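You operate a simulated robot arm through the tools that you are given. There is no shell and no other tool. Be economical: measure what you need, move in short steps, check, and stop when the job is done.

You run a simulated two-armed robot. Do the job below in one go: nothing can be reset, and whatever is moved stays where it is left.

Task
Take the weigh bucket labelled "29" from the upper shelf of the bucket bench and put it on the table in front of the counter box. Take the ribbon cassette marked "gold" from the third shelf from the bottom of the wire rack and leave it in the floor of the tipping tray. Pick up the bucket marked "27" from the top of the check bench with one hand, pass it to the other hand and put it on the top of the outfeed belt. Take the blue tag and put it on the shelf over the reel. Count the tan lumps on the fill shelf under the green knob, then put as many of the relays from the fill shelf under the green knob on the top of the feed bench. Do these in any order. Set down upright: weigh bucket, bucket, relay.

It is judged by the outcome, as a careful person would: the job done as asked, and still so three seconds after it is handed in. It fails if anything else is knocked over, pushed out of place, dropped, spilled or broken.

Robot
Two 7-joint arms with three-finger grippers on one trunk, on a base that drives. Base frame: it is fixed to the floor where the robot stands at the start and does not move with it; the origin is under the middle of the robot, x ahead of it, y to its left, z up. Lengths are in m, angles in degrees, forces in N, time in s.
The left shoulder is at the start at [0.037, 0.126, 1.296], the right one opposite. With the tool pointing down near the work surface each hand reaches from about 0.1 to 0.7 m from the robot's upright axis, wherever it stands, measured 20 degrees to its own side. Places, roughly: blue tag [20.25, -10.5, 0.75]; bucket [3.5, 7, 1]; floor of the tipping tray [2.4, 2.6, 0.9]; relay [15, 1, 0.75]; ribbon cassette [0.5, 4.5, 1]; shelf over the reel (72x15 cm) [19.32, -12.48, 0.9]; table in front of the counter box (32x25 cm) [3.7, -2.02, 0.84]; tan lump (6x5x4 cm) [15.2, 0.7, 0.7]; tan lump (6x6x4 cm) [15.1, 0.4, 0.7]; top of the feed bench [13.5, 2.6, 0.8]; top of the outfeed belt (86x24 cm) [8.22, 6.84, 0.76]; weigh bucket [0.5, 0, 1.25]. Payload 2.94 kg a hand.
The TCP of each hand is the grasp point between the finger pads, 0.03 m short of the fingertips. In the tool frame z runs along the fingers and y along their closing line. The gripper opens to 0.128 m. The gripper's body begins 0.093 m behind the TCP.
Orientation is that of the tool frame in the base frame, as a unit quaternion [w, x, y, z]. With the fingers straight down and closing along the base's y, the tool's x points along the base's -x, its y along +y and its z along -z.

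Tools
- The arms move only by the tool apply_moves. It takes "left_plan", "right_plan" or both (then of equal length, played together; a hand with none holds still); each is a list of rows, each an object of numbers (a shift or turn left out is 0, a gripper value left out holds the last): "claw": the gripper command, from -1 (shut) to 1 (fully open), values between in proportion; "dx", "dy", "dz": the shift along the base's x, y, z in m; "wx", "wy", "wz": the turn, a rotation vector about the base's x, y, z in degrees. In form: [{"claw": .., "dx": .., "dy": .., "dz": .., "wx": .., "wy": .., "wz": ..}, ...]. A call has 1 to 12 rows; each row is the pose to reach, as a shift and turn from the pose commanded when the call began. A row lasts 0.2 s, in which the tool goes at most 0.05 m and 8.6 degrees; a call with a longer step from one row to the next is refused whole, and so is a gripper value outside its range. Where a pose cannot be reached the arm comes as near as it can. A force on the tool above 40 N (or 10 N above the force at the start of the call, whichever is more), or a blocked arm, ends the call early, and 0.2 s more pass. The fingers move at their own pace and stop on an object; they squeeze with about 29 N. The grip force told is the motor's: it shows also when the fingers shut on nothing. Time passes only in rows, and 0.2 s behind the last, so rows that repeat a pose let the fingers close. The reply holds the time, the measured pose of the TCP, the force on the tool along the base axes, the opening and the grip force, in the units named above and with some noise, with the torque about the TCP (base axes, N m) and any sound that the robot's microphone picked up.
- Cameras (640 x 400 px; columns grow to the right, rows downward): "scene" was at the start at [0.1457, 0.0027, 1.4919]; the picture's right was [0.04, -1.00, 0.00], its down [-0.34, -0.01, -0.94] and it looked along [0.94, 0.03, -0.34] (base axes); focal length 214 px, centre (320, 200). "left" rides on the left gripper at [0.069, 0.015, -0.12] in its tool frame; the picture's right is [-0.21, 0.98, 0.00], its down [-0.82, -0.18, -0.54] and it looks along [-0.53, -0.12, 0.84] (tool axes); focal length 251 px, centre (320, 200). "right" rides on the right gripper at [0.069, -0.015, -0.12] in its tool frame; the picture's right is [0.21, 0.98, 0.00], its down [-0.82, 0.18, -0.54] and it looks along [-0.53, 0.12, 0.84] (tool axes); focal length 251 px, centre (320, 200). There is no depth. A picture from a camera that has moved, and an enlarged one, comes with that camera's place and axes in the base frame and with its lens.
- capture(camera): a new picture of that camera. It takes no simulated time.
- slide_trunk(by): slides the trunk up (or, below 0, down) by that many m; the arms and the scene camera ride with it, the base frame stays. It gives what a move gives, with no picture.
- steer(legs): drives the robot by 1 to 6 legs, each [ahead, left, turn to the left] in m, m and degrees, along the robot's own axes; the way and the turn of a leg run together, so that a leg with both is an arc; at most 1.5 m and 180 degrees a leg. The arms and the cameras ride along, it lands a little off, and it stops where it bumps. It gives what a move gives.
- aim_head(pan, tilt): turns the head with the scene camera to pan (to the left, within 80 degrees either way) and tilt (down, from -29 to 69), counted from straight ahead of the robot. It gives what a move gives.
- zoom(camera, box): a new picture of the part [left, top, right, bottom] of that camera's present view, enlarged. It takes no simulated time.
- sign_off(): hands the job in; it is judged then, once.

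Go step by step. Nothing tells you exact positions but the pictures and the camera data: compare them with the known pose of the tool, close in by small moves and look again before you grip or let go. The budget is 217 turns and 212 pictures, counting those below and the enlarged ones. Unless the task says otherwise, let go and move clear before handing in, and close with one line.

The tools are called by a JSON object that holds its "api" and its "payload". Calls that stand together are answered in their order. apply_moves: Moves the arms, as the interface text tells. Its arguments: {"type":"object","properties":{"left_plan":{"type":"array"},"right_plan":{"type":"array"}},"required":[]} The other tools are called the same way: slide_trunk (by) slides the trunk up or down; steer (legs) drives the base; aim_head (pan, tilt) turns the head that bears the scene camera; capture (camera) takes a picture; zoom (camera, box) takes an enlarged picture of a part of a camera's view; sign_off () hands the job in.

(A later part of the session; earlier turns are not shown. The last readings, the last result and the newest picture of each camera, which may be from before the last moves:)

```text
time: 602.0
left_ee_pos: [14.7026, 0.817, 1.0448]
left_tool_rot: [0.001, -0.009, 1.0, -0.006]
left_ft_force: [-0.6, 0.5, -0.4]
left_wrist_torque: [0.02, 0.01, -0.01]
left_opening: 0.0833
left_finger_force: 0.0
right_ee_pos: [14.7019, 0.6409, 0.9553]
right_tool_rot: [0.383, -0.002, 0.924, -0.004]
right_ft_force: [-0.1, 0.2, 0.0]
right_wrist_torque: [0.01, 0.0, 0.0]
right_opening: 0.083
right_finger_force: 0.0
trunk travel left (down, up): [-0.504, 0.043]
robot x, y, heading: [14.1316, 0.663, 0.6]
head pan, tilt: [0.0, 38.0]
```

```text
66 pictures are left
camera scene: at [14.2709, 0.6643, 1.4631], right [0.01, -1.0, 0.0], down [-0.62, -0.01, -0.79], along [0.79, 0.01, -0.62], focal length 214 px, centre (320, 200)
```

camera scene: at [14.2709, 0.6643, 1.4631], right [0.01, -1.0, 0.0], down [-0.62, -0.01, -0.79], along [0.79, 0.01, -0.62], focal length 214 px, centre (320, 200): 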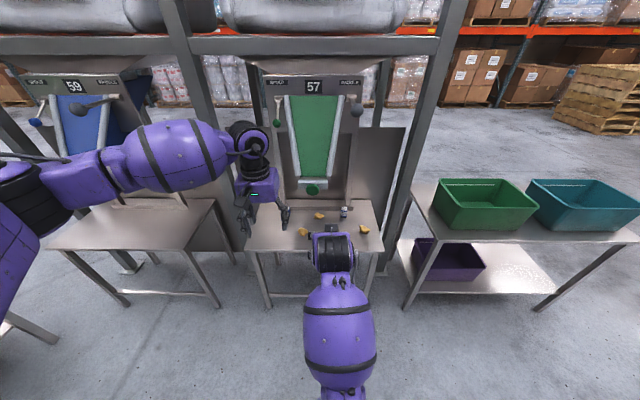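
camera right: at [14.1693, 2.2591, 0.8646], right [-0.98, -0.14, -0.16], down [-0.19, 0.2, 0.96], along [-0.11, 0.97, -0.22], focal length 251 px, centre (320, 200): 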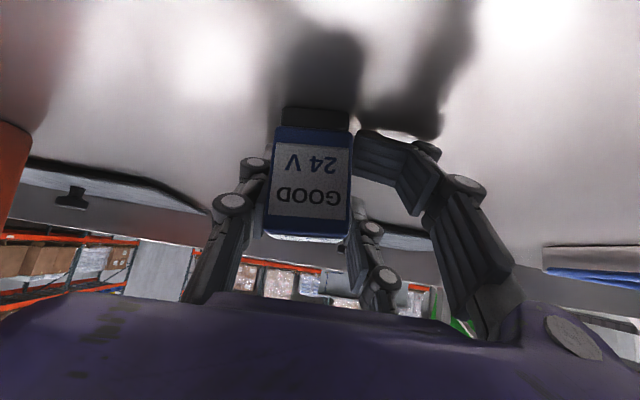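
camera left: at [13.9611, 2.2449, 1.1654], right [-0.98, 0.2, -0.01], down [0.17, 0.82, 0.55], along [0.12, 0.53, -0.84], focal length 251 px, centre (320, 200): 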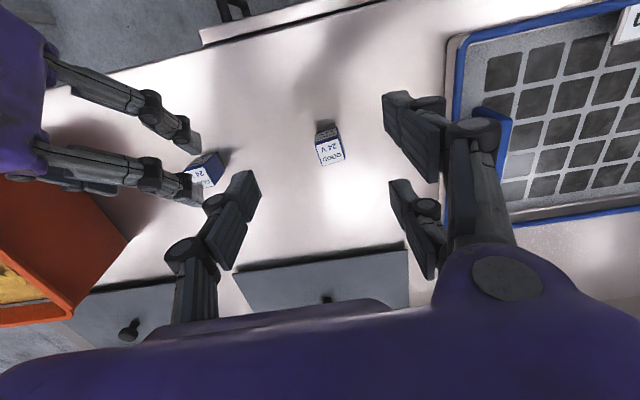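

{"api": "apply_moves", "payload": {"right_plan": [{"dx": -0.01, "dy": -0.02, "dz": -0.03, "claw": 0.4}, {"dx": -0.02, "dy": -0.045, "dz": -0.06}, {"dx": -0.03, "dy": -0.07, "dz": -0.09}, {"dx": -0.04, "dy": -0.09, "dz": -0.12}, {"dx": -0.05, "dy": -0.11, "dz": -0.15}], "left_plan": [{"dx": -0.02, "dy": 0.02, "dz": 0.03}, {"dx": -0.04, "dy": 0.04, "dz": 0.06}, {"dx": -0.06, "dy": 0.06, "dz": 0.09}, {"dx": -0.08, "dy": 0.08, "dz": 0.12}, {"dx": -0.1, "dy": 0.1, "dz": 0.15}]}}

{"api": "steer", "payload": {"legs": [[0.34, 0, -0.6]]}}

{"api": "capture", "payload": {"camera": "right"}}

{"api": "zoom", "payload": {"camera": "scene", "box": [230, 200, 430, 340]}}

```text
time: 603.2
left_ee_pos: [14.6008, 0.9169, 1.196]
left_tool_rot: [0.001, -0.009, 1.0, -0.004]
left_ft_force: [0.0, -0.1, 0.7]
left_wrist_torque: [0.01, -0.05, -0.01]
left_opening: 0.0831
left_finger_force: 0.0
right_ee_pos: [14.6494, 0.5318, 0.8062]
right_tool_rot: [0.383, -0.002, 0.924, -0.004]
right_ft_force: [-0.8, 0.6, 0.3]
right_wrist_torque: [0.02, -0.01, 0.0]
right_opening: 0.0893
right_finger_force: 0.1
trunk travel left (down, up): [-0.504, 0.043]
robot x, y, heading: [14.1337, 0.6649, 0.6]
head pan, tilt: [0.0, 38.0]
```

```text
time: 605.4
left_ee_pos: [14.9459, 0.9127, 1.196]
left_tool_rot: [0.001, -0.003, 1.0, -0.005]
left_ft_force: [-1.5, 0.1, 0.3]
left_wrist_torque: [0.0, 0.01, -0.01]
left_opening: 0.0833
left_finger_force: 0.1
right_ee_pos: [14.9897, 0.5276, 0.8061]
right_tool_rot: [0.383, 0.004, 0.924, -0.005]
right_ft_force: [0.1, -0.2, 0.6]
right_wrist_torque: [0.03, 0.0, 0.01]
right_opening: 0.0898
right_finger_force: 0.0
trunk travel left (down, up): [-0.504, 0.043]
robot x, y, heading: [14.4727, 0.6605, -0.2]
head pan, tilt: [0.0, 38.0]
```

```text
65 pictures are left
camera right: at [14.8554, 0.5137, 0.8424], right [-0.14, 0.98, -0.16], down [0.2, 0.19, 0.96], along [0.97, 0.1, -0.22], focal length 251 px, centre (320, 200)
```

right: 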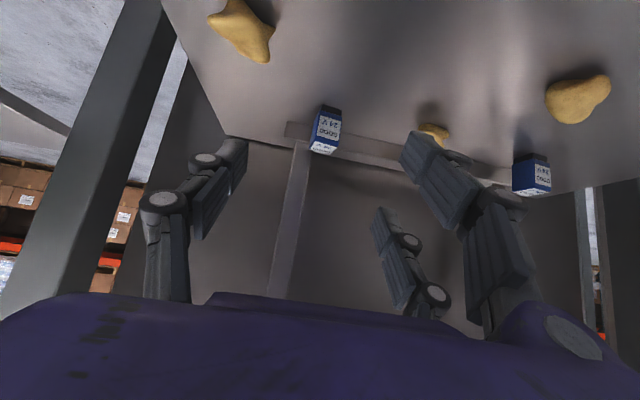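

```text
2.86 times, centred on (330, 270) of scene
camera zoom: at [14.6105, 0.6644, 1.4631], right [0.0, -1.0, 0.0], down [-0.62, 0.0, -0.79], along [0.79, 0.0, -0.62], focal length 613 px, centre (291, 0)
```

zoom: 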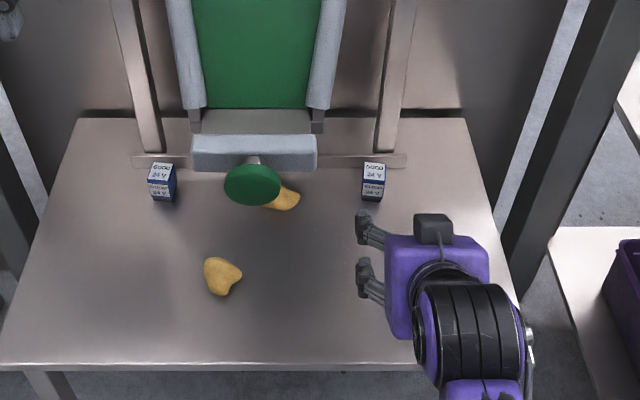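

{"api": "apply_moves", "payload": {"right_plan": [{"dx": 0.035, "dy": 0.004, "dz": -0.02}, {"dx": 0.07, "dy": 0.008, "dz": -0.04}, {"dx": 0.11, "dy": 0.011, "dz": -0.059}, {"dx": 0.14, "dy": 0.011, "dz": -0.089}, {"dx": 0.165, "dy": 0.011, "dz": -0.114}]}}

{"api": "capture", "payload": {"camera": "right"}}

{"api": "zoom", "payload": {"camera": "scene", "box": [270, 210, 420, 310]}}

```text
time: 606.6
left_ee_pos: [14.9468, 0.9135, 1.1939]
left_tool_rot: [0.002, -0.003, 1.0, -0.005]
left_ft_force: [0.2, 1.2, -0.7]
left_wrist_torque: [0.02, 0.0, -0.02]
left_opening: 0.083
left_finger_force: 0.0
right_ee_pos: [15.1536, 0.5387, 0.6923]
right_tool_rot: [0.382, 0.003, 0.924, -0.004]
right_ft_force: [0.7, -0.3, -0.3]
right_wrist_torque: [0.0, 0.0, 0.02]
right_opening: 0.0895
right_finger_force: 0.0
trunk travel left (down, up): [-0.504, 0.043]
robot x, y, heading: [14.4716, 0.667, 0.1]
head pan, tilt: [0.0, 38.0]
```

```text
63 pictures are left
camera right: at [15.0206, 0.5251, 0.7285], right [-0.14, 0.98, -0.16], down [0.2, 0.18, 0.96], along [0.97, 0.1, -0.22], focal length 251 px, centre (320, 200)
```

right: 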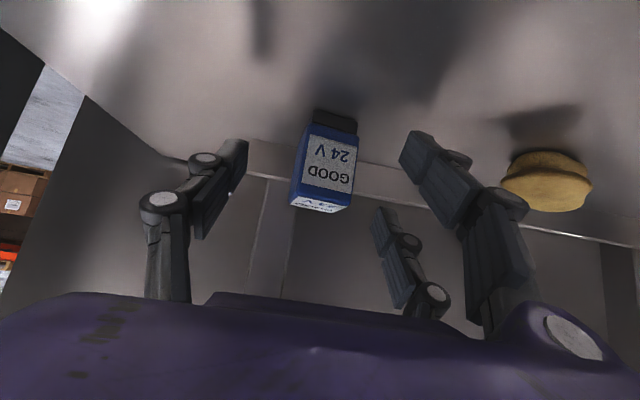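

```text
4.00 times, centred on (345, 260) of scene
camera zoom: at [14.6119, 0.6644, 1.463], right [0.0, -1.0, 0.0], down [-0.62, 0.0, -0.79], along [0.79, 0.0, -0.62], focal length 858 px, centre (220, -40)
```

zoom: 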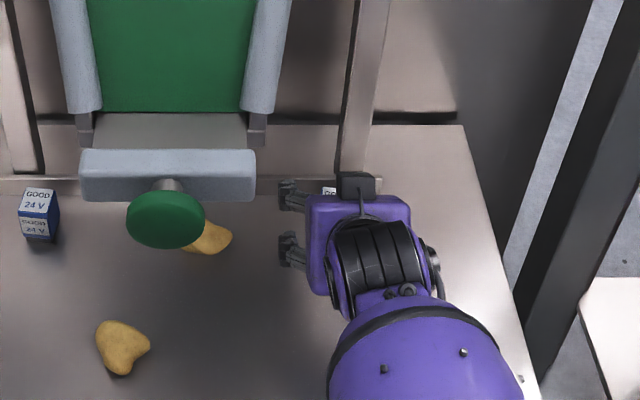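

{"api": "apply_moves", "payload": {"right_plan": [{"dx": 0.015, "dz": -0.012}, {"dx": 0.029, "dz": -0.023}, {"dx": 0.029, "dz": -0.023, "claw": -1}, {"dx": 0.029, "dz": -0.023, "claw": -1}, {"dx": 0.029, "dz": -0.023, "claw": -1}, {"dx": 0.029, "dz": -0.023, "claw": -1}]}}

{"api": "apply_moves", "payload": {"right_plan": [{"dz": 0.015}, {"dz": 0.03}, {"dx": -0.02, "dz": 0.05}, {"dx": -0.06, "dz": 0.06}]}}

{"api": "capture", "payload": {"camera": "right"}}

```text
time: 608.0
left_ee_pos: [14.9427, 0.9147, 1.1979]
left_tool_rot: [0.003, -0.003, 1.0, -0.006]
left_ft_force: [0.1, 0.0, 0.4]
left_wrist_torque: [-0.04, 0.02, 0.03]
left_opening: 0.0832
left_finger_force: 0.1
right_ee_pos: [15.1875, 0.541, 0.6766]
right_tool_rot: [0.389, 0.004, 0.921, -0.006]
right_ft_force: [1.6, 14.4, 31.8]
right_wrist_torque: [0.88, 0.33, -0.15]
right_opening: 0.0526
right_finger_force: 29.0
trunk travel left (down, up): [-0.504, 0.043]
robot x, y, heading: [14.4705, 0.6644, 0.3]
head pan, tilt: [0.0, 38.0]
```

```text
time: 609.0
left_ee_pos: [14.9438, 0.9139, 1.1966]
left_tool_rot: [0.002, -0.005, 1.0, -0.006]
left_ft_force: [0.6, 0.3, 0.8]
left_wrist_torque: [0.0, 0.0, 0.01]
left_opening: 0.0834
left_finger_force: 0.0
right_ee_pos: [15.1216, 0.5395, 0.7292]
right_tool_rot: [0.382, 0.004, 0.924, -0.005]
right_ft_force: [-0.2, 0.7, -1.4]
right_wrist_torque: [0.0, 0.03, 0.03]
right_opening: 0.032
right_finger_force: 29.2
trunk travel left (down, up): [-0.504, 0.043]
robot x, y, heading: [14.4706, 0.6648, -0.3]
head pan, tilt: [0.0, 38.0]
```

```text
61 pictures are left
camera right: at [14.9872, 0.5245, 0.7661], right [-0.14, 0.98, -0.16], down [0.2, 0.19, 0.96], along [0.97, 0.1, -0.22], focal length 251 px, centre (320, 200)
```

right: 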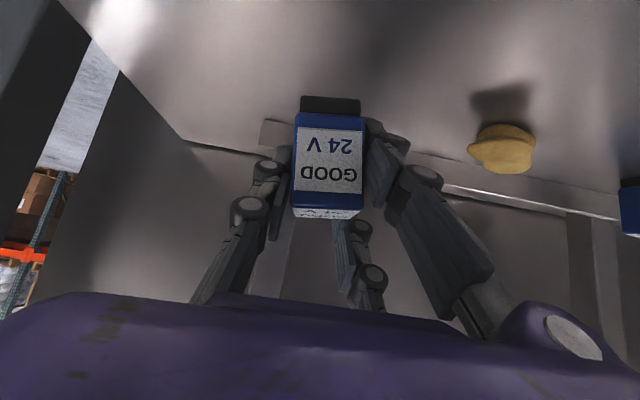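

R3 is held. I go back to the feed bench.

{"api": "steer", "payload": {"legs": [[-0.35, 0, 0]]}}

{"api": "apply_moves", "payload": {"right_plan": [{"dz": 0.045}, {"dz": 0.09}, {"dz": 0.135}, {"dz": 0.18}, {"dz": 0.225}]}}

{"api": "steer", "payload": {"legs": [[0, 0, 90], [1.1, 0.15, 0]]}}

{"api": "capture", "payload": {"camera": "scene"}}

```text
time: 611.3
left_ee_pos: [14.5963, 0.9145, 1.1954]
left_tool_rot: [0.001, -0.002, 1.0, -0.005]
left_ft_force: [-0.7, 0.4, 0.3]
left_wrist_torque: [-0.02, 0.02, 0.05]
left_opening: 0.0832
left_finger_force: 0.0
right_ee_pos: [14.7723, 0.5392, 0.7289]
right_tool_rot: [0.382, 0.005, 0.924, -0.006]
right_ft_force: [-0.9, 0.1, -0.3]
right_wrist_torque: [-0.03, -0.02, -0.02]
right_opening: 0.0313
right_finger_force: 28.8
trunk travel left (down, up): [-0.504, 0.043]
robot x, y, heading: [14.1165, 0.665, 0.1]
head pan, tilt: [0.0, 38.0]
```

```text
time: 612.5
left_ee_pos: [14.5957, 0.9134, 1.1954]
left_tool_rot: [0.002, -0.002, 1.0, -0.006]
left_ft_force: [0.8, -0.4, -0.2]
left_wrist_torque: [0.01, -0.01, 0.0]
left_opening: 0.0832
left_finger_force: 0.0
right_ee_pos: [14.7728, 0.5397, 0.9551]
right_tool_rot: [0.381, 0.005, 0.925, -0.006]
right_ft_force: [0.7, 0.1, -0.7]
right_wrist_torque: [0.05, -0.02, 0.01]
right_opening: 0.0316
right_finger_force: 28.1
trunk travel left (down, up): [-0.504, 0.043]
robot x, y, heading: [14.1233, 0.666, -0.1]
head pan, tilt: [0.0, 38.0]
```

```text
time: 622.0
left_ee_pos: [13.7352, 2.2471, 1.1949]
left_tool_rot: [-0.005, 0.707, -0.707, 0.003]
left_ft_force: [0.4, -0.4, 0.0]
left_wrist_torque: [0.01, 0.03, 0.01]
left_opening: 0.083
left_finger_force: 0.1
right_ee_pos: [14.1113, 2.4231, 0.9539]
right_tool_rot: [0.275, -0.648, 0.659, 0.265]
right_ft_force: [-0.2, 0.1, 0.1]
right_wrist_torque: [0.07, -0.01, -0.02]
right_opening: 0.0316
right_finger_force: 28.9
trunk travel left (down, up): [-0.504, 0.043]
robot x, y, heading: [13.9808, 1.7695, 89.4]
head pan, tilt: [0.0, 38.0]
```

```text
60 pictures are left
camera scene: at [13.9822, 1.9097, 1.4631], right [1.0, -0.01, 0.0], down [0.0, -0.62, -0.79], along [0.01, 0.79, -0.62], focal length 214 px, centre (320, 200)
```

scene: 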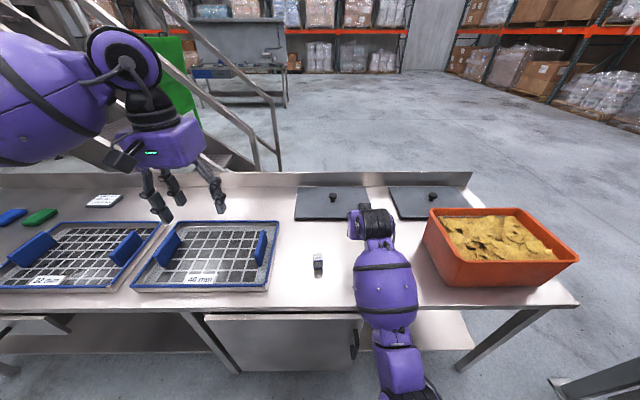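

{"api": "apply_moves", "payload": {"right_plan": [{"dx": -0.015, "dy": 0.03}, {"dx": -0.03, "dy": 0.06}, {"dx": -0.041, "dy": 0.08, "dz": -0.03}, {"dx": -0.041, "dy": 0.08, "dz": -0.07}, {"dx": -0.041, "dy": 0.08, "dz": -0.1}]}}

{"api": "capture", "payload": {"camera": "right"}}

{"api": "zoom", "payload": {"camera": "scene", "box": [260, 170, 460, 310]}}

```text
time: 623.2
left_ee_pos: [13.7356, 2.2464, 1.1945]
left_tool_rot: [-0.005, 0.707, -0.707, 0.003]
left_ft_force: [-0.7, -0.6, 0.7]
left_wrist_torque: [0.01, -0.02, 0.01]
left_opening: 0.0833
left_finger_force: 0.0
right_ee_pos: [14.07, 2.5026, 0.8536]
right_tool_rot: [0.275, -0.648, 0.659, 0.265]
right_ft_force: [0.9, -0.3, 0.3]
right_wrist_torque: [-0.04, 0.0, 0.01]
right_opening: 0.0316
right_finger_force: 28.6
trunk travel left (down, up): [-0.504, 0.043]
robot x, y, heading: [13.9812, 1.7721, 89.6]
head pan, tilt: [0.0, 38.0]
```

```text
59 pictures are left
camera right: at [14.0824, 2.3676, 0.8901], right [-0.98, -0.13, -0.16], down [-0.18, 0.2, 0.96], along [-0.1, 0.97, -0.22], focal length 251 px, centre (320, 200)
```

right: 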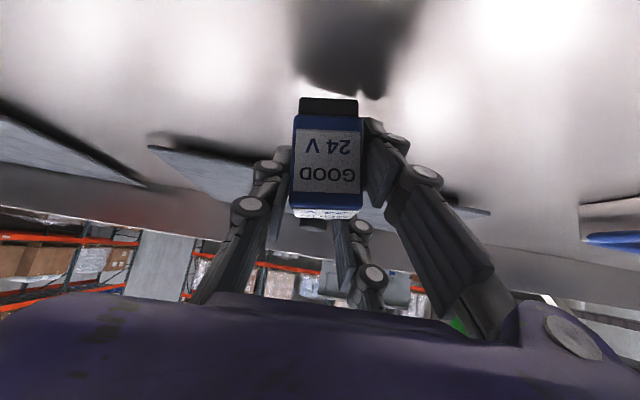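

```text
2.86 times, centred on (360, 240) of scene
camera zoom: at [13.9822, 1.9101, 1.463], right [1.0, -0.01, 0.0], down [0.0, -0.62, -0.79], along [0.01, 0.79, -0.62], focal length 613 px, centre (206, 86)
```

zoom: 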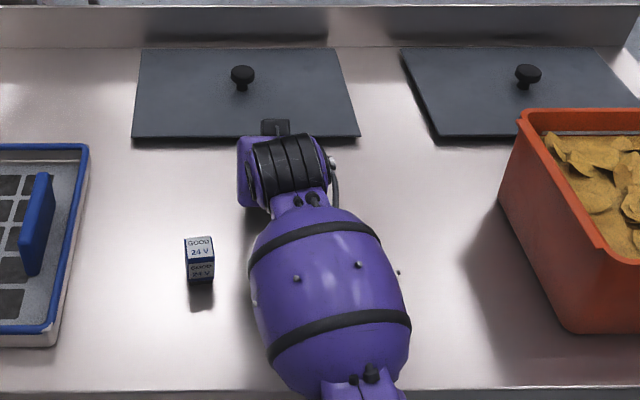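

{"api": "apply_moves", "payload": {"right_plan": [{"dz": -0.005}, {"dz": -0.01}, {"dz": -0.014}]}}

{"api": "capture", "payload": {"camera": "right"}}

```text
time: 624.0
left_ee_pos: [13.7362, 2.2432, 1.1969]
left_tool_rot: [0.006, -0.707, 0.708, -0.001]
left_ft_force: [-0.5, 0.8, -0.2]
left_wrist_torque: [0.01, 0.0, -0.01]
left_opening: 0.0833
left_finger_force: 0.0
right_ee_pos: [14.0688, 2.5029, 0.8463]
right_tool_rot: [0.279, -0.647, 0.657, 0.269]
right_ft_force: [3.6, -7.0, 21.4]
right_wrist_torque: [-0.43, 0.34, 0.15]
right_opening: 0.0313
right_finger_force: 28.5
trunk travel left (down, up): [-0.504, 0.043]
robot x, y, heading: [13.98, 1.7751, 89.6]
head pan, tilt: [0.0, 38.0]
```

```text
57 pictures are left
camera right: at [14.0821, 2.3677, 0.8823], right [-0.98, -0.13, -0.16], down [-0.18, 0.19, 0.96], along [-0.1, 0.97, -0.21], focal length 251 px, centre (320, 200)
```

right: 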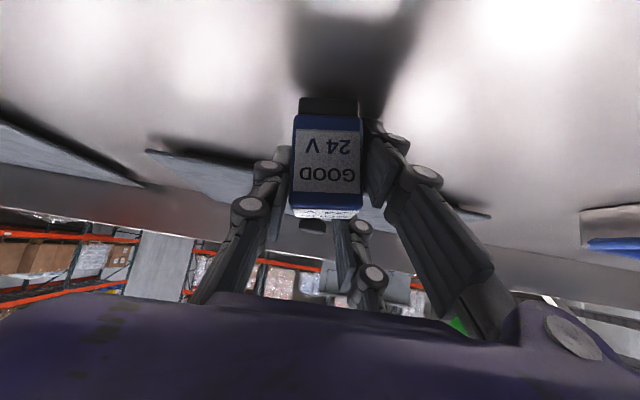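

Contact. I ease off, open slightly and retreat along the axis.

{"api": "apply_moves", "payload": {"right_plan": [{"dz": 0.005}, {"dz": 0.005, "claw": -0.3}, {"dz": 0.004, "claw": -0.15}, {"dz": 0.004, "claw": -0.05}, {"dz": 0.004, "claw": 0.0}, {"dy": -0.02, "dz": 0.024}, {"dy": -0.04, "dz": 0.06}, {"dy": -0.06, "dz": 0.1}, {"dy": -0.08, "dz": 0.14}]}}

{"api": "steer", "payload": {"legs": [[-0.4, 0, 0]]}}

{"api": "zoom", "payload": {"camera": "scene", "box": [180, 100, 440, 260]}}

```text
time: 626.0
left_ee_pos: [13.7346, 2.246, 1.1958]
left_tool_rot: [-0.006, 0.707, -0.707, 0.003]
left_ft_force: [-0.1, 0.2, 0.5]
left_wrist_torque: [0.02, -0.01, 0.01]
left_opening: 0.0833
left_finger_force: 0.0
right_ee_pos: [14.0703, 2.4227, 0.981]
right_tool_rot: [0.275, -0.648, 0.659, 0.265]
right_ft_force: [0.5, -0.3, -0.9]
right_wrist_torque: [0.0, -0.01, 0.01]
right_opening: 0.0643
right_finger_force: 0.1
trunk travel left (down, up): [-0.504, 0.043]
robot x, y, heading: [13.9798, 1.7717, 89.6]
head pan, tilt: [0.0, 38.0]
```

```text
time: 628.4
left_ee_pos: [13.7315, 1.8515, 1.1963]
left_tool_rot: [-0.005, 0.709, -0.706, 0.002]
left_ft_force: [0.6, 1.3, -0.9]
left_wrist_torque: [0.01, 0.03, -0.04]
left_opening: 0.0833
left_finger_force: 0.0
right_ee_pos: [14.0663, 2.03, 0.9806]
right_tool_rot: [0.275, -0.649, 0.658, 0.265]
right_ft_force: [0.8, 0.5, 0.1]
right_wrist_torque: [0.03, -0.03, 0.02]
right_opening: 0.0637
right_finger_force: 0.1
trunk travel left (down, up): [-0.504, 0.043]
robot x, y, heading: [13.9746, 1.3762, 89.8]
head pan, tilt: [0.0, 38.0]
```

```text
2.46 times, centred on (310, 180) of scene
camera zoom: at [13.9794, 1.5153, 1.4631], right [1.0, 0.0, 0.0], down [0.0, -0.62, -0.79], along [0.0, 0.79, -0.62], focal length 528 px, centre (345, 249)
```

zoom: 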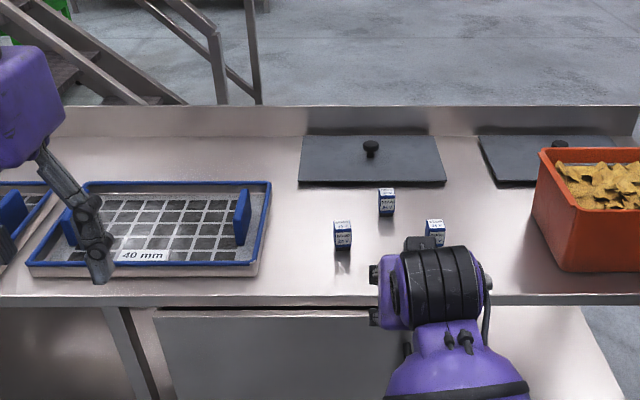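

All three relays stand on the feed bench. I straighten the right hand and leave down the lane.

{"api": "apply_moves", "payload": {"right_plan": [{"dz": 0.04, "wx": -4}, {"dz": 0.08, "wx": -10}, {"dz": 0.12, "wx": -16, "dy": -0.02}, {"dz": 0.16, "wx": -22, "dy": -0.05}, {"dz": 0.2, "wx": -28, "dy": -0.08}, {"dz": 0.24, "wx": -34, "dy": -0.11}, {"dz": 0.28, "wx": -40, "dy": -0.14}, {"dz": 0.32, "wx": -45, "dy": -0.15}], "left_plan": [{"dz": 0.02}, {"dz": 0.04}, {"dz": 0.06}, {"dz": 0.08}, {"dz": 0.1}, {"dz": 0.12}, {"dz": 0.14}, {"dz": 0.16}]}}

{"api": "steer", "payload": {"legs": [[0, -0.25, 0], [-1.45, 0, 0], [-1.4, 0, 0], [0, 0, -145]]}}

{"api": "aim_head", "payload": {"pan": 0, "tilt": 12}}

{"api": "capture", "payload": {"camera": "scene"}}

```text
time: 630.2
left_ee_pos: [13.7324, 1.8522, 1.3552]
left_tool_rot: [-0.004, 0.708, -0.706, 0.003]
left_ft_force: [-0.7, 0.7, -0.8]
left_wrist_torque: [0.01, 0.02, -0.01]
left_opening: 0.0832
left_finger_force: 0.1
right_ee_pos: [14.1504, 1.9443, 1.2433]
right_tool_rot: [0.053, -0.696, 0.715, 0.04]
right_ft_force: [0.7, 1.0, -0.5]
right_wrist_torque: [-0.01, 0.01, 0.02]
right_opening: 0.0642
right_finger_force: 0.1
right hand out of reach, approached as far as the arm can: row 4, 5, 6, 7, 8
trunk travel left (down, up): [-0.504, 0.043]
robot x, y, heading: [13.981, 1.3774, 89.7]
head pan, tilt: [0.0, 38.0]
```

```text
time: 652.4
left_ee_pos: [14.6978, -1.7147, 1.3556]
left_tool_rot: [0.0, 0.457, 0.889, -0.005]
left_ft_force: [0.2, 0.1, -0.3]
left_wrist_torque: [-0.01, 0.01, 0.01]
left_opening: 0.0832
left_finger_force: 0.1
right_ee_pos: [14.4093, -2.0327, 1.2466]
right_tool_rot: [0.058, 0.472, 0.879, -0.038]
right_ft_force: [0.5, 0.2, -0.2]
right_wrist_torque: [-0.01, -0.04, -0.02]
right_opening: 0.0641
right_finger_force: 0.0
trunk travel left (down, up): [-0.504, 0.043]
robot x, y, heading: [14.2209, -1.4692, -54.3]
head pan, tilt: [0.0, 38.0]
```

```text
time: 653.3
left_ee_pos: [14.6977, -1.7151, 1.3553]
left_tool_rot: [-0.001, 0.456, 0.89, -0.006]
left_ft_force: [-0.9, 0.1, -0.4]
left_wrist_torque: [0.03, 0.01, -0.01]
left_opening: 0.0833
left_finger_force: 0.0
right_ee_pos: [14.4046, -2.0364, 1.2452]
right_tool_rot: [0.057, 0.476, 0.877, -0.039]
right_ft_force: [0.7, -0.4, -0.9]
right_wrist_torque: [-0.01, 0.0, -0.02]
right_opening: 0.064
right_finger_force: 0.1
trunk travel left (down, up): [-0.504, 0.043]
robot x, y, heading: [14.2216, -1.4693, -54.6]
head pan, tilt: [0.0, 12.0]
```

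```text
55 pictures are left
camera scene: at [14.304, -1.5902, 1.5045], right [-0.82, -0.58, 0.0], down [-0.12, 0.17, -0.98], along [0.56, -0.8, -0.21], focal length 214 px, centre (320, 200)
```

scene: 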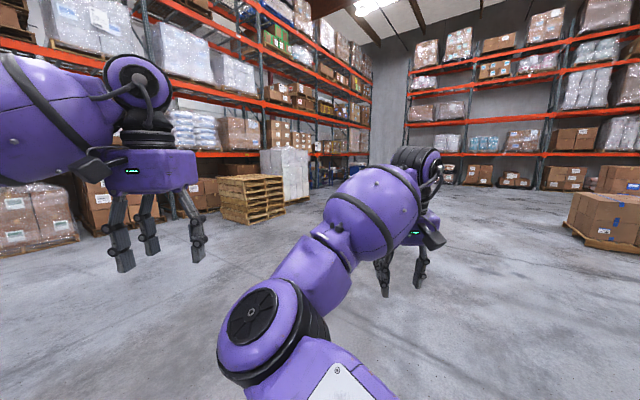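

{"api": "steer", "payload": {"legs": [[0, 0, -6], [1.5, 0, 0], [1.5, 0, 0], [1.5, 0, 0], [1.5, 0, 0]]}}

{"api": "capture", "payload": {"camera": "scene"}}

```text
time: 682.5
left_ee_pos: [17.6154, -7.0189, 1.3556]
left_tool_rot: [-0.001, 0.496, 0.868, -0.005]
left_ft_force: [0.0, 0.0, 0.5]
left_wrist_torque: [0.01, 0.0, -0.03]
left_opening: 0.0832
left_finger_force: 0.0
right_ee_pos: [17.296, -7.3123, 1.2466]
right_tool_rot: [0.057, 0.515, 0.854, -0.041]
right_ft_force: [0.0, -0.2, -0.2]
right_wrist_torque: [0.0, 0.02, 0.01]
right_opening: 0.0639
right_finger_force: 0.0
trunk travel left (down, up): [-0.504, 0.043]
robot x, y, heading: [17.1609, -6.7332, -59.9]
head pan, tilt: [0.0, 12.0]
```

```text
54 pictures are left
camera scene: at [17.2348, -6.8598, 1.5046], right [-0.87, -0.5, 0.0], down [-0.1, 0.18, -0.98], along [0.49, -0.85, -0.21], focal length 214 px, centre (320, 200)
```

scene: 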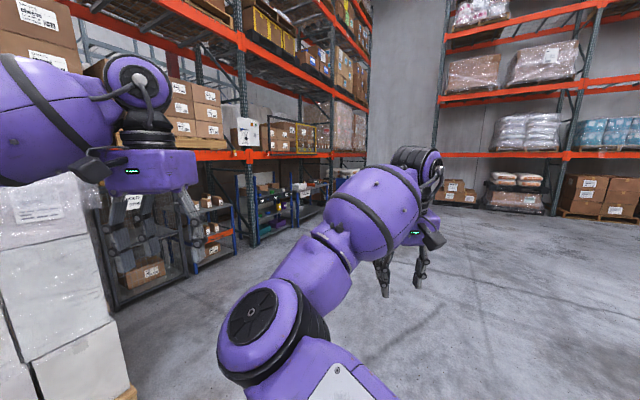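

{"api": "zoom", "payload": {"camera": "scene", "box": [180, 140, 380, 265]}}

```text
3.20 times, centred on (280, 202) of scene
camera zoom: at [17.2348, -6.8598, 1.5046], right [-0.87, -0.5, 0.0], down [-0.1, 0.18, -0.98], along [0.49, -0.85, -0.21], focal length 686 px, centre (448, 192)
```

zoom: 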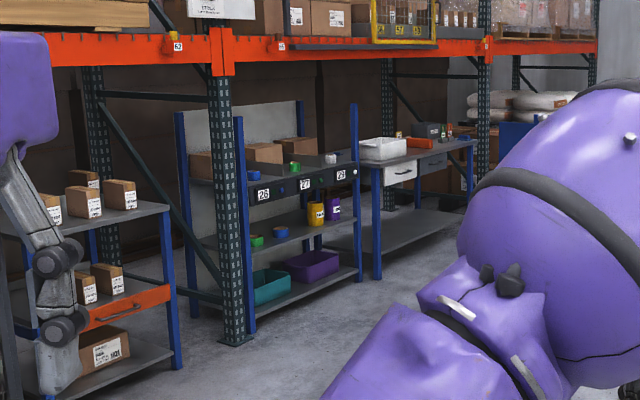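

{"api": "steer", "payload": {"legs": [[1.5, 0, 0], [1.5, 0, 0], [0.5, 0, 0], [0, 0, 45]]}}

{"api": "aim_head", "payload": {"pan": 0, "tilt": 22}}

{"api": "capture", "payload": {"camera": "scene"}}

```text
time: 701.5
left_ee_pos: [19.4119, -9.6753, 1.355]
left_tool_rot: [0.0, 0.137, 0.991, -0.006]
left_ft_force: [-0.3, -0.7, -0.8]
left_wrist_torque: [0.01, 0.0, 0.01]
left_opening: 0.0832
left_finger_force: 0.1
right_ee_pos: [19.3848, -10.1084, 1.2466]
right_tool_rot: [0.068, 0.16, 0.985, -0.017]
right_ft_force: [0.7, 0.5, -1.0]
right_wrist_torque: [-0.02, 0.01, 0.01]
right_opening: 0.0641
right_finger_force: 0.0
trunk travel left (down, up): [-0.504, 0.043]
robot x, y, heading: [18.8876, -9.7811, -16.1]
head pan, tilt: [0.0, 12.0]
```

```text
time: 702.2
left_ee_pos: [19.4128, -9.6742, 1.3548]
left_tool_rot: [0.001, 0.136, 0.991, -0.005]
left_ft_force: [-1.0, 0.1, 0.0]
left_wrist_torque: [0.02, 0.0, -0.03]
left_opening: 0.0833
left_finger_force: 0.1
right_ee_pos: [19.384, -10.1099, 1.2469]
right_tool_rot: [0.068, 0.161, 0.985, -0.015]
right_ft_force: [0.1, 0.4, 0.1]
right_wrist_torque: [-0.01, -0.02, 0.01]
right_opening: 0.0641
right_finger_force: 0.0
trunk travel left (down, up): [-0.504, 0.043]
robot x, y, heading: [18.8864, -9.7783, -15.9]
head pan, tilt: [0.0, 22.0]
```

```text
52 pictures are left
camera scene: at [19.0269, -9.8229, 1.4883], right [-0.28, -0.96, 0.0], down [-0.36, 0.1, -0.93], along [0.89, -0.26, -0.37], focal length 214 px, centre (320, 200)
```

scene: 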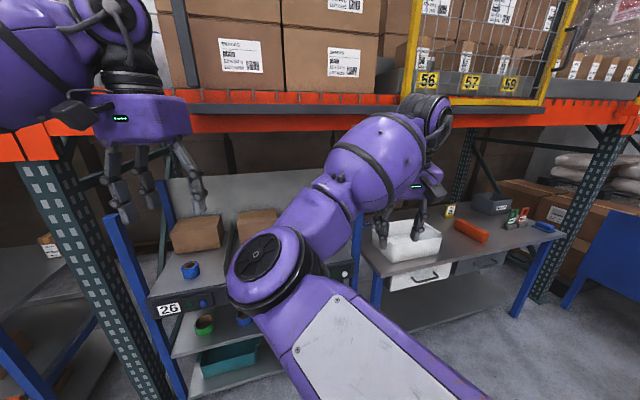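

{"api": "steer", "payload": {"legs": [[0, 0, 15.9], [0, -0.45, 0]]}}

{"api": "aim_head", "payload": {"pan": -5, "tilt": 25}}

{"api": "capture", "payload": {"camera": "scene"}}

{"api": "capture", "payload": {"camera": "right"}}

```text
time: 707.6
left_ee_pos: [19.3605, -9.9819, 1.3561]
left_tool_rot: [0.002, -0.001, 1.0, -0.005]
left_ft_force: [0.0, 0.2, 0.7]
left_wrist_torque: [0.0, -0.01, 0.01]
left_opening: 0.0833
left_finger_force: 0.0
right_ee_pos: [19.4542, -10.4098, 1.2468]
right_tool_rot: [0.07, 0.023, 0.997, -0.008]
right_ft_force: [-1.6, 0.1, -0.4]
right_wrist_torque: [-0.01, 0.02, 0.01]
right_opening: 0.064
right_finger_force: 0.0
trunk travel left (down, up): [-0.504, 0.043]
robot x, y, heading: [18.8851, -10.2329, -0.2]
head pan, tilt: [0.0, 22.0]
```

```text
time: 708.3
left_ee_pos: [19.3608, -9.9836, 1.3546]
left_tool_rot: [0.002, -0.002, 1.0, -0.005]
left_ft_force: [0.9, -0.3, -0.5]
left_wrist_torque: [0.02, -0.04, 0.0]
left_opening: 0.0832
left_finger_force: 0.0
right_ee_pos: [19.4538, -10.4113, 1.2478]
right_tool_rot: [0.069, 0.023, 0.997, -0.007]
right_ft_force: [0.0, 0.7, 0.3]
right_wrist_torque: [-0.01, 0.01, -0.05]
right_opening: 0.0639
right_finger_force: 0.0
trunk travel left (down, up): [-0.504, 0.043]
robot x, y, heading: [18.8873, -10.232, -0.3]
head pan, tilt: [-5.0, 25.0]
```

```text
51 pictures are left
camera scene: at [19.0296, -10.2402, 1.4834], right [-0.09, -1.0, 0.0], down [-0.42, 0.04, -0.91], along [0.9, -0.08, -0.42], focal length 214 px, centre (320, 200)
```

scene: 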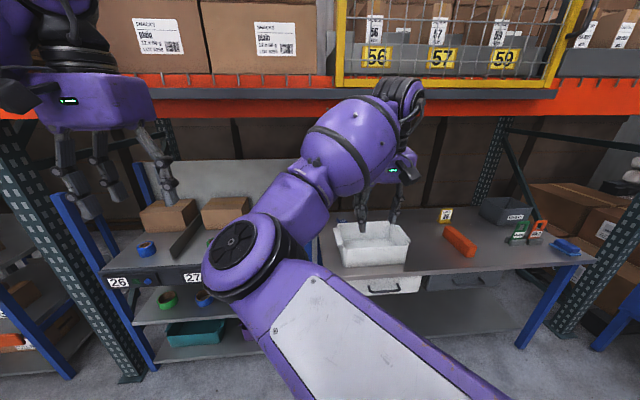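

```text
50 pictures are left
camera right: at [19.3674, -10.4209, 1.3564], right [-0.17, 0.99, -0.04], down [0.75, 0.15, 0.65], along [0.64, 0.08, -0.76], focal length 251 px, centre (320, 200)
```

right: 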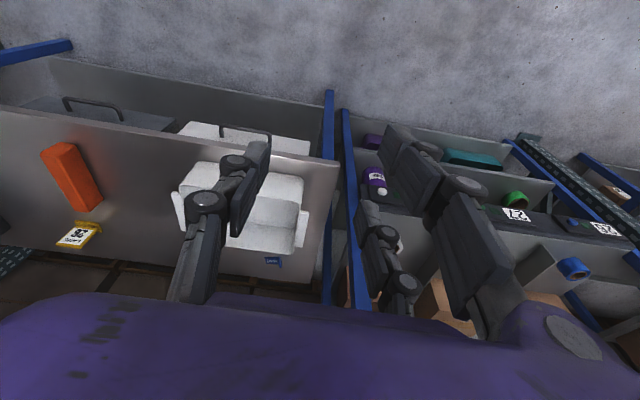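

The right camera sees a small blue tag on the bench behind the white bin, near (20.2, -10.5). I zoom in.

{"api": "zoom", "payload": {"camera": "right", "box": [220, 220, 340, 295]}}

{"api": "zoom", "payload": {"camera": "scene", "box": [320, 170, 600, 310]}}

```text
5.33 times, centred on (280, 258) of right
camera zoom: at [19.3674, -10.4209, 1.3564], right [-0.17, 0.99, -0.04], down [0.75, 0.15, 0.65], along [0.64, 0.08, -0.76], focal length 1341 px, centre (533, -107)
```

zoom: 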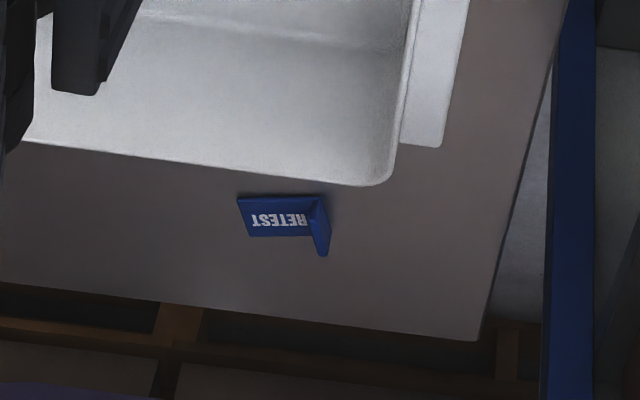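

```text
2.29 times, centred on (460, 240) of scene
camera zoom: at [19.0296, -10.2402, 1.4834], right [-0.09, -1.0, 0.0], down [-0.42, 0.04, -0.91], along [0.9, -0.08, -0.42], focal length 490 px, centre (0, 109)
```

zoom: 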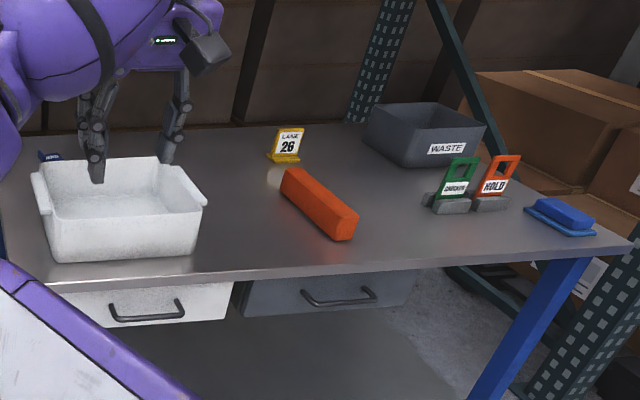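

Blue tag is the "RETEST" one behind the white bin, at about (20.23, -10.49, .76). A rack beam hangs at z≈1.44 above the bench, so I tuck the left hand, raise the right a bit and lower the trunk before moving in.

{"api": "apply_moves", "payload": {"left_plan": [{"dx": -0.04}, {"dx": -0.08}, {"dx": -0.12}, {"dx": -0.16}, {"dx": -0.2}], "right_plan": [{"dz": 0.01}, {"dz": 0.02}, {"dz": 0.03}, {"dz": 0.04}, {"dz": 0.05}]}}

{"api": "slide_trunk", "payload": {"by": -0.35}}

{"api": "steer", "payload": {"legs": [[0.35, -0.13, 0]]}}

{"api": "capture", "payload": {"camera": "scene"}}

{"api": "capture", "payload": {"camera": "right"}}

```text
time: 709.7
left_ee_pos: [19.1606, -9.9826, 1.3541]
left_tool_rot: [0.001, -0.001, 1.0, -0.005]
left_ft_force: [-0.7, -0.3, -0.4]
left_wrist_torque: [0.01, 0.01, -0.02]
left_opening: 0.0832
left_finger_force: 0.1
right_ee_pos: [19.4517, -10.4264, 1.2686]
right_tool_rot: [0.043, 0.038, 0.998, -0.012]
right_ft_force: [-0.3, -0.2, -0.7]
right_wrist_torque: [0.02, 0.03, 0.01]
right_opening: 0.0637
right_finger_force: 0.0
trunk travel left (down, up): [-0.504, 0.043]
robot x, y, heading: [18.8857, -10.2324, -0.2]
head pan, tilt: [-5.0, 25.0]
stopped in row 5 (right hand): the arm was blocked; the commanded pose is now the measured one
```

```text
time: 710.9
left_ee_pos: [19.162, -9.9828, 1.2727]
left_tool_rot: [-0.006, -0.002, 1.0, -0.005]
left_ft_force: [1.0, 0.5, -1.1]
left_wrist_torque: [-0.02, -0.04, -0.01]
left_opening: 0.0831
left_finger_force: 0.0
right_ee_pos: [19.4414, -10.4566, 1.1111]
right_tool_rot: [-0.037, 0.067, 0.997, -0.028]
right_ft_force: [-0.8, 0.4, 0.4]
right_wrist_torque: [0.03, 0.02, 0.02]
right_opening: 0.0643
right_finger_force: 0.1
trunk travel left (down, up): [-0.426, 0.121]
robot x, y, heading: [18.8896, -10.229, -0.1]
head pan, tilt: [-5.0, 25.0]
stopped: the arm was blocked; the commanded pose is now the measured one
```

```text
time: 713.3
left_ee_pos: [19.5079, -10.1133, 1.2735]
left_tool_rot: [-0.004, -0.003, 1.0, -0.004]
left_ft_force: [0.2, 0.2, 0.8]
left_wrist_torque: [0.04, 0.01, -0.02]
left_opening: 0.083
left_finger_force: 0.1
right_ee_pos: [19.7871, -10.5872, 1.1143]
right_tool_rot: [-0.034, 0.066, 0.997, -0.027]
right_ft_force: [0.3, 0.5, -0.6]
right_wrist_torque: [-0.02, 0.01, 0.01]
right_opening: 0.0637
right_finger_force: 0.1
trunk travel left (down, up): [-0.426, 0.121]
robot x, y, heading: [19.2284, -10.3599, -0.3]
head pan, tilt: [-5.0, 25.0]
```

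```text
47 pictures are left
camera scene: at [19.4243, -10.3715, 1.3915], right [-0.09, -1.0, 0.0], down [-0.42, 0.04, -0.91], along [0.9, -0.08, -0.42], focal length 214 px, centre (320, 200)
```

scene: 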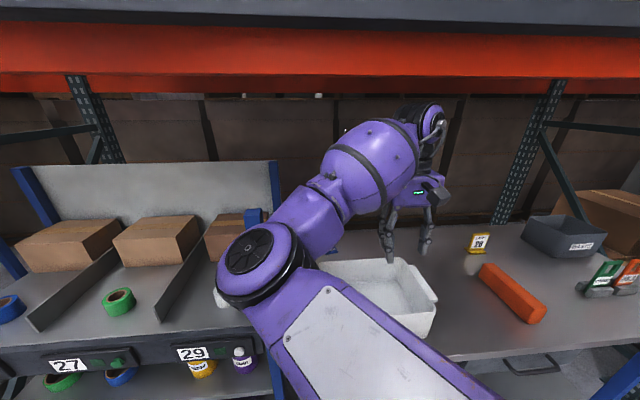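

```text
46 pictures are left
camera right: at [19.7246, -10.588, 1.2396], right [-0.09, 1.0, -0.04], down [0.88, 0.1, 0.47], along [0.48, 0.0, -0.88], focal length 251 px, centre (320, 200)
```

right: 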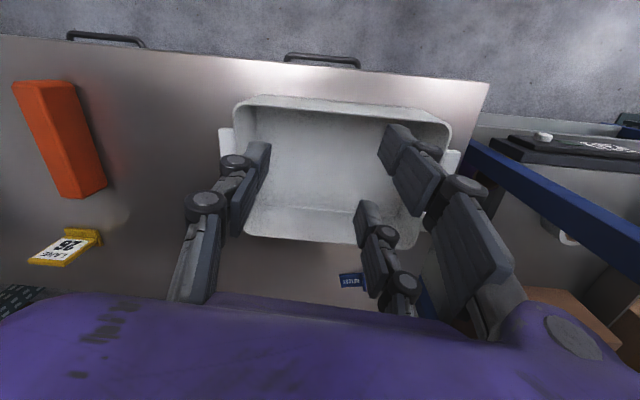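

The right arm is in an awkward fold, so the left hand will take the tag. I lower the right hand for beam clearance, then shift sideways.

{"api": "apply_moves", "payload": {"right_plan": [{"dz": -0.03}, {"dz": -0.06}, {"dz": -0.09}, {"dz": -0.12}], "left_plan": [{"dz": -0.03}, {"dz": -0.06}, {"dz": -0.09}, {"dz": -0.12}]}}

{"api": "steer", "payload": {"legs": [[0, -0.26, 0]]}}

{"api": "capture", "payload": {"camera": "scene"}}

{"api": "capture", "payload": {"camera": "left"}}

```text
time: 714.3
left_ee_pos: [19.5152, -10.1176, 1.1618]
left_tool_rot: [-0.005, -0.001, 1.0, -0.004]
left_ft_force: [0.3, -0.9, 0.2]
left_wrist_torque: [0.1, 0.04, 0.0]
left_opening: 0.0832
left_finger_force: 0.0
left hand out of reach, approached as far as the arm can: row 4
right_ee_pos: [19.7857, -10.5911, 0.9937]
right_tool_rot: [-0.035, 0.066, 0.997, -0.025]
right_ft_force: [0.1, 0.1, 0.4]
right_wrist_torque: [0.08, -0.06, -0.01]
right_opening: 0.064
right_finger_force: 0.2
trunk travel left (down, up): [-0.426, 0.121]
robot x, y, heading: [19.2296, -10.3642, -0.1]
head pan, tilt: [-5.0, 25.0]
```

```text
time: 717.1
left_ee_pos: [19.5163, -10.374, 1.1598]
left_tool_rot: [-0.005, -0.002, 1.0, -0.005]
left_ft_force: [0.1, 0.2, -0.2]
left_wrist_torque: [-0.02, 0.0, -0.01]
left_opening: 0.0831
left_finger_force: 0.0
right_ee_pos: [19.7857, -10.8477, 0.9941]
right_tool_rot: [-0.035, 0.067, 0.997, -0.027]
right_ft_force: [-0.7, -0.6, -0.5]
right_wrist_torque: [-0.03, 0.0, 0.01]
right_opening: 0.0639
right_finger_force: 0.2
trunk travel left (down, up): [-0.426, 0.121]
robot x, y, heading: [19.2321, -10.6212, -0.5]
head pan, tilt: [-5.0, 25.0]
```

```text
45 pictures are left
camera scene: at [19.4233, -10.6323, 1.3915], right [-0.09, -1.0, 0.0], down [-0.42, 0.04, -0.91], along [0.9, -0.08, -0.42], focal length 214 px, centre (320, 200)
```

scene: 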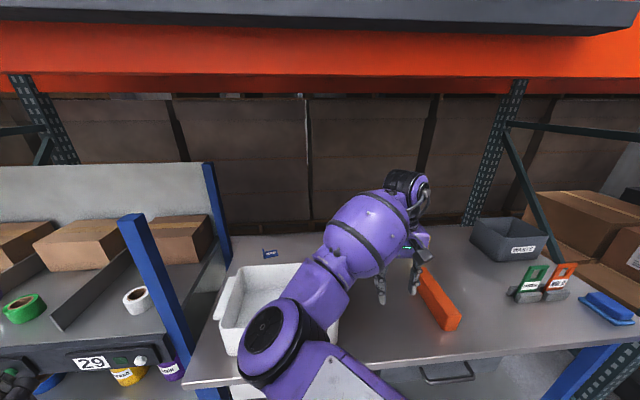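

```text
44 pictures are left
camera left: at [19.447, -10.3577, 1.2815], right [0.21, 0.98, -0.01], down [0.83, -0.17, 0.53], along [0.52, -0.12, -0.85], focal length 251 px, centre (320, 200)
```

left: 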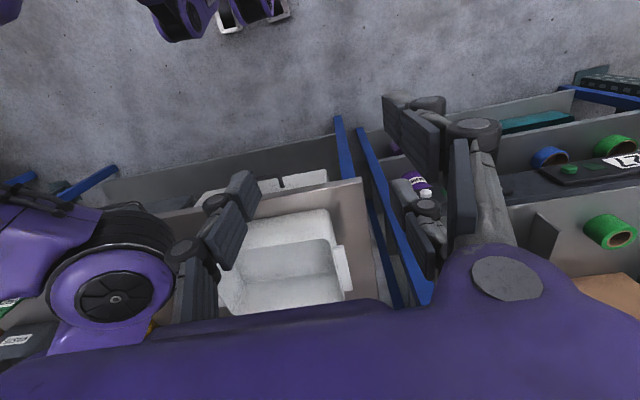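

The right elbow is in the way. I swing the right hand back and outward.

{"api": "apply_moves", "payload": {"right_plan": [{"dx": -0.02, "dy": -0.04, "dz": 0.02}, {"dx": -0.05, "dy": -0.07, "dz": 0.04}, {"dx": -0.08, "dy": -0.1, "dz": 0.06}, {"dx": -0.11, "dy": -0.13, "dz": 0.08}, {"dx": -0.14, "dy": -0.16, "dz": 0.1}, {"dx": -0.17, "dy": -0.19, "dz": 0.1}, {"dx": -0.2, "dy": -0.22, "dz": 0.1}, {"dx": -0.23, "dy": -0.25, "dz": 0.1}]}}

{"api": "capture", "payload": {"camera": "scene"}}

```text
time: 719.0
left_ee_pos: [19.5169, -10.3756, 1.1604]
left_tool_rot: [-0.006, -0.002, 1.0, -0.005]
left_ft_force: [0.1, 0.1, 0.3]
left_wrist_torque: [0.02, 0.0, 0.02]
left_opening: 0.0832
left_finger_force: 0.0
right_ee_pos: [19.5543, -11.1, 1.0943]
right_tool_rot: [-0.036, 0.066, 0.997, -0.025]
right_ft_force: [-0.3, 0.2, -0.1]
right_wrist_torque: [0.07, -0.02, -0.01]
right_opening: 0.064
right_finger_force: 0.2
trunk travel left (down, up): [-0.426, 0.121]
robot x, y, heading: [19.2312, -10.6245, -0.5]
head pan, tilt: [-5.0, 25.0]
```

```text
43 pictures are left
camera scene: at [19.4226, -10.6337, 1.3916], right [-0.09, -1.0, 0.0], down [-0.42, 0.04, -0.91], along [0.9, -0.08, -0.42], focal length 214 px, centre (320, 200)
```

scene: 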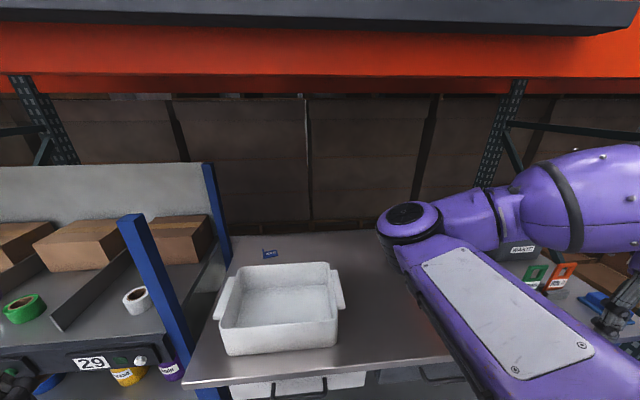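

{"api": "apply_moves", "payload": {"left_plan": [{"dy": -0.04}, {"dy": -0.08}, {"dy": -0.11}]}}

{"api": "steer", "payload": {"legs": [[0.19, 0, 0.4]]}}

{"api": "apply_moves", "payload": {"left_plan": [{"dx": 0.045}, {"dx": 0.09, "dz": -0.01}, {"dx": 0.135, "dz": -0.02}, {"dx": 0.18, "dz": -0.04}, {"dx": 0.225, "dz": -0.06}, {"dx": 0.27, "dz": -0.08}, {"dx": 0.31, "dz": -0.1}]}}

{"api": "capture", "payload": {"camera": "left"}}

{"api": "capture", "payload": {"camera": "scene"}}

```text
time: 719.8
left_ee_pos: [19.5145, -10.4884, 1.1615]
left_tool_rot: [-0.005, -0.002, 1.0, -0.003]
left_ft_force: [0.4, -1.4, 0.7]
left_wrist_torque: [0.05, -0.03, 0.02]
left_opening: 0.083
left_finger_force: 0.1
right_ee_pos: [19.5539, -11.1007, 1.093]
right_tool_rot: [-0.036, 0.068, 0.997, -0.025]
right_ft_force: [-1.0, 0.0, -0.2]
right_wrist_torque: [0.05, -0.02, 0.02]
right_opening: 0.0639
right_finger_force: 0.1
trunk travel left (down, up): [-0.426, 0.121]
robot x, y, heading: [19.2306, -10.6234, -0.5]
head pan, tilt: [-5.0, 25.0]
```

```text
time: 721.3
left_ee_pos: [19.7052, -10.4839, 1.1606]
left_tool_rot: [-0.005, -0.005, 1.0, -0.005]
left_ft_force: [-0.2, -0.4, -0.8]
left_wrist_torque: [0.0, 0.05, 0.03]
left_opening: 0.0827
left_finger_force: 0.1
right_ee_pos: [19.7477, -11.0964, 1.0945]
right_tool_rot: [-0.035, 0.063, 0.997, -0.025]
right_ft_force: [-0.1, 0.1, -0.5]
right_wrist_torque: [0.0, 0.01, 0.03]
right_opening: 0.0639
right_finger_force: 0.1
trunk travel left (down, up): [-0.426, 0.121]
robot x, y, heading: [19.4244, -10.6194, -0.1]
head pan, tilt: [-5.0, 25.0]
```

```text
time: 722.9
left_ee_pos: [19.9947, -10.4732, 1.0613]
left_tool_rot: [-0.011, -0.004, 1.0, -0.005]
left_ft_force: [2.5, 1.4, -2.0]
left_wrist_torque: [-0.03, 0.31, 0.01]
left_opening: 0.0833
left_finger_force: 0.2
left hand out of reach, approached as far as the arm can: row 7
right_ee_pos: [19.7543, -11.0979, 1.0902]
right_tool_rot: [-0.041, 0.064, 0.997, -0.028]
right_ft_force: [3.1, 0.0, 0.3]
right_wrist_torque: [-0.02, 0.32, 0.0]
right_opening: 0.0639
right_finger_force: 0.0
trunk travel left (down, up): [-0.426, 0.121]
robot x, y, heading: [19.4197, -10.6223, 0.2]
head pan, tilt: [-5.0, 25.0]
```

```text
42 pictures are left
camera left: at [19.926, -10.457, 1.1831], right [0.21, 0.98, -0.01], down [0.84, -0.17, 0.52], along [0.51, -0.12, -0.85], focal length 251 px, centre (320, 200)
```

left: 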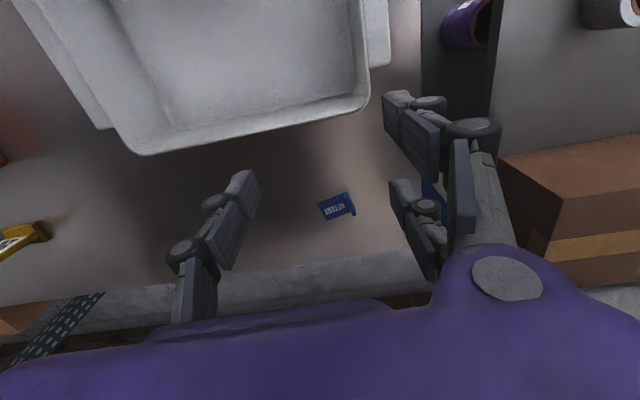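

```text
41 pictures are left
camera scene: at [19.6244, -10.6319, 1.3887], right [-0.09, -1.0, 0.0], down [-0.43, 0.04, -0.9], along [0.9, -0.08, -0.43], focal length 214 px, centre (320, 200)
```

scene: 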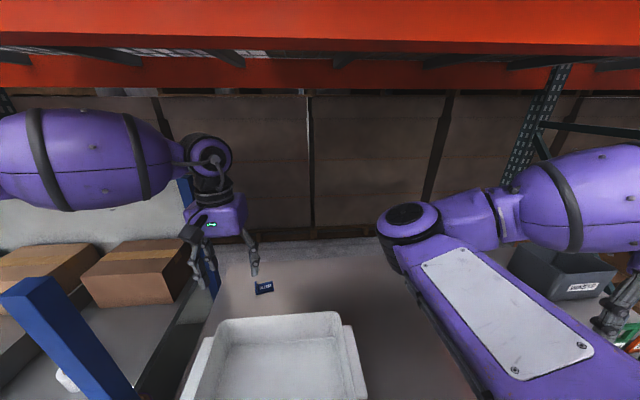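

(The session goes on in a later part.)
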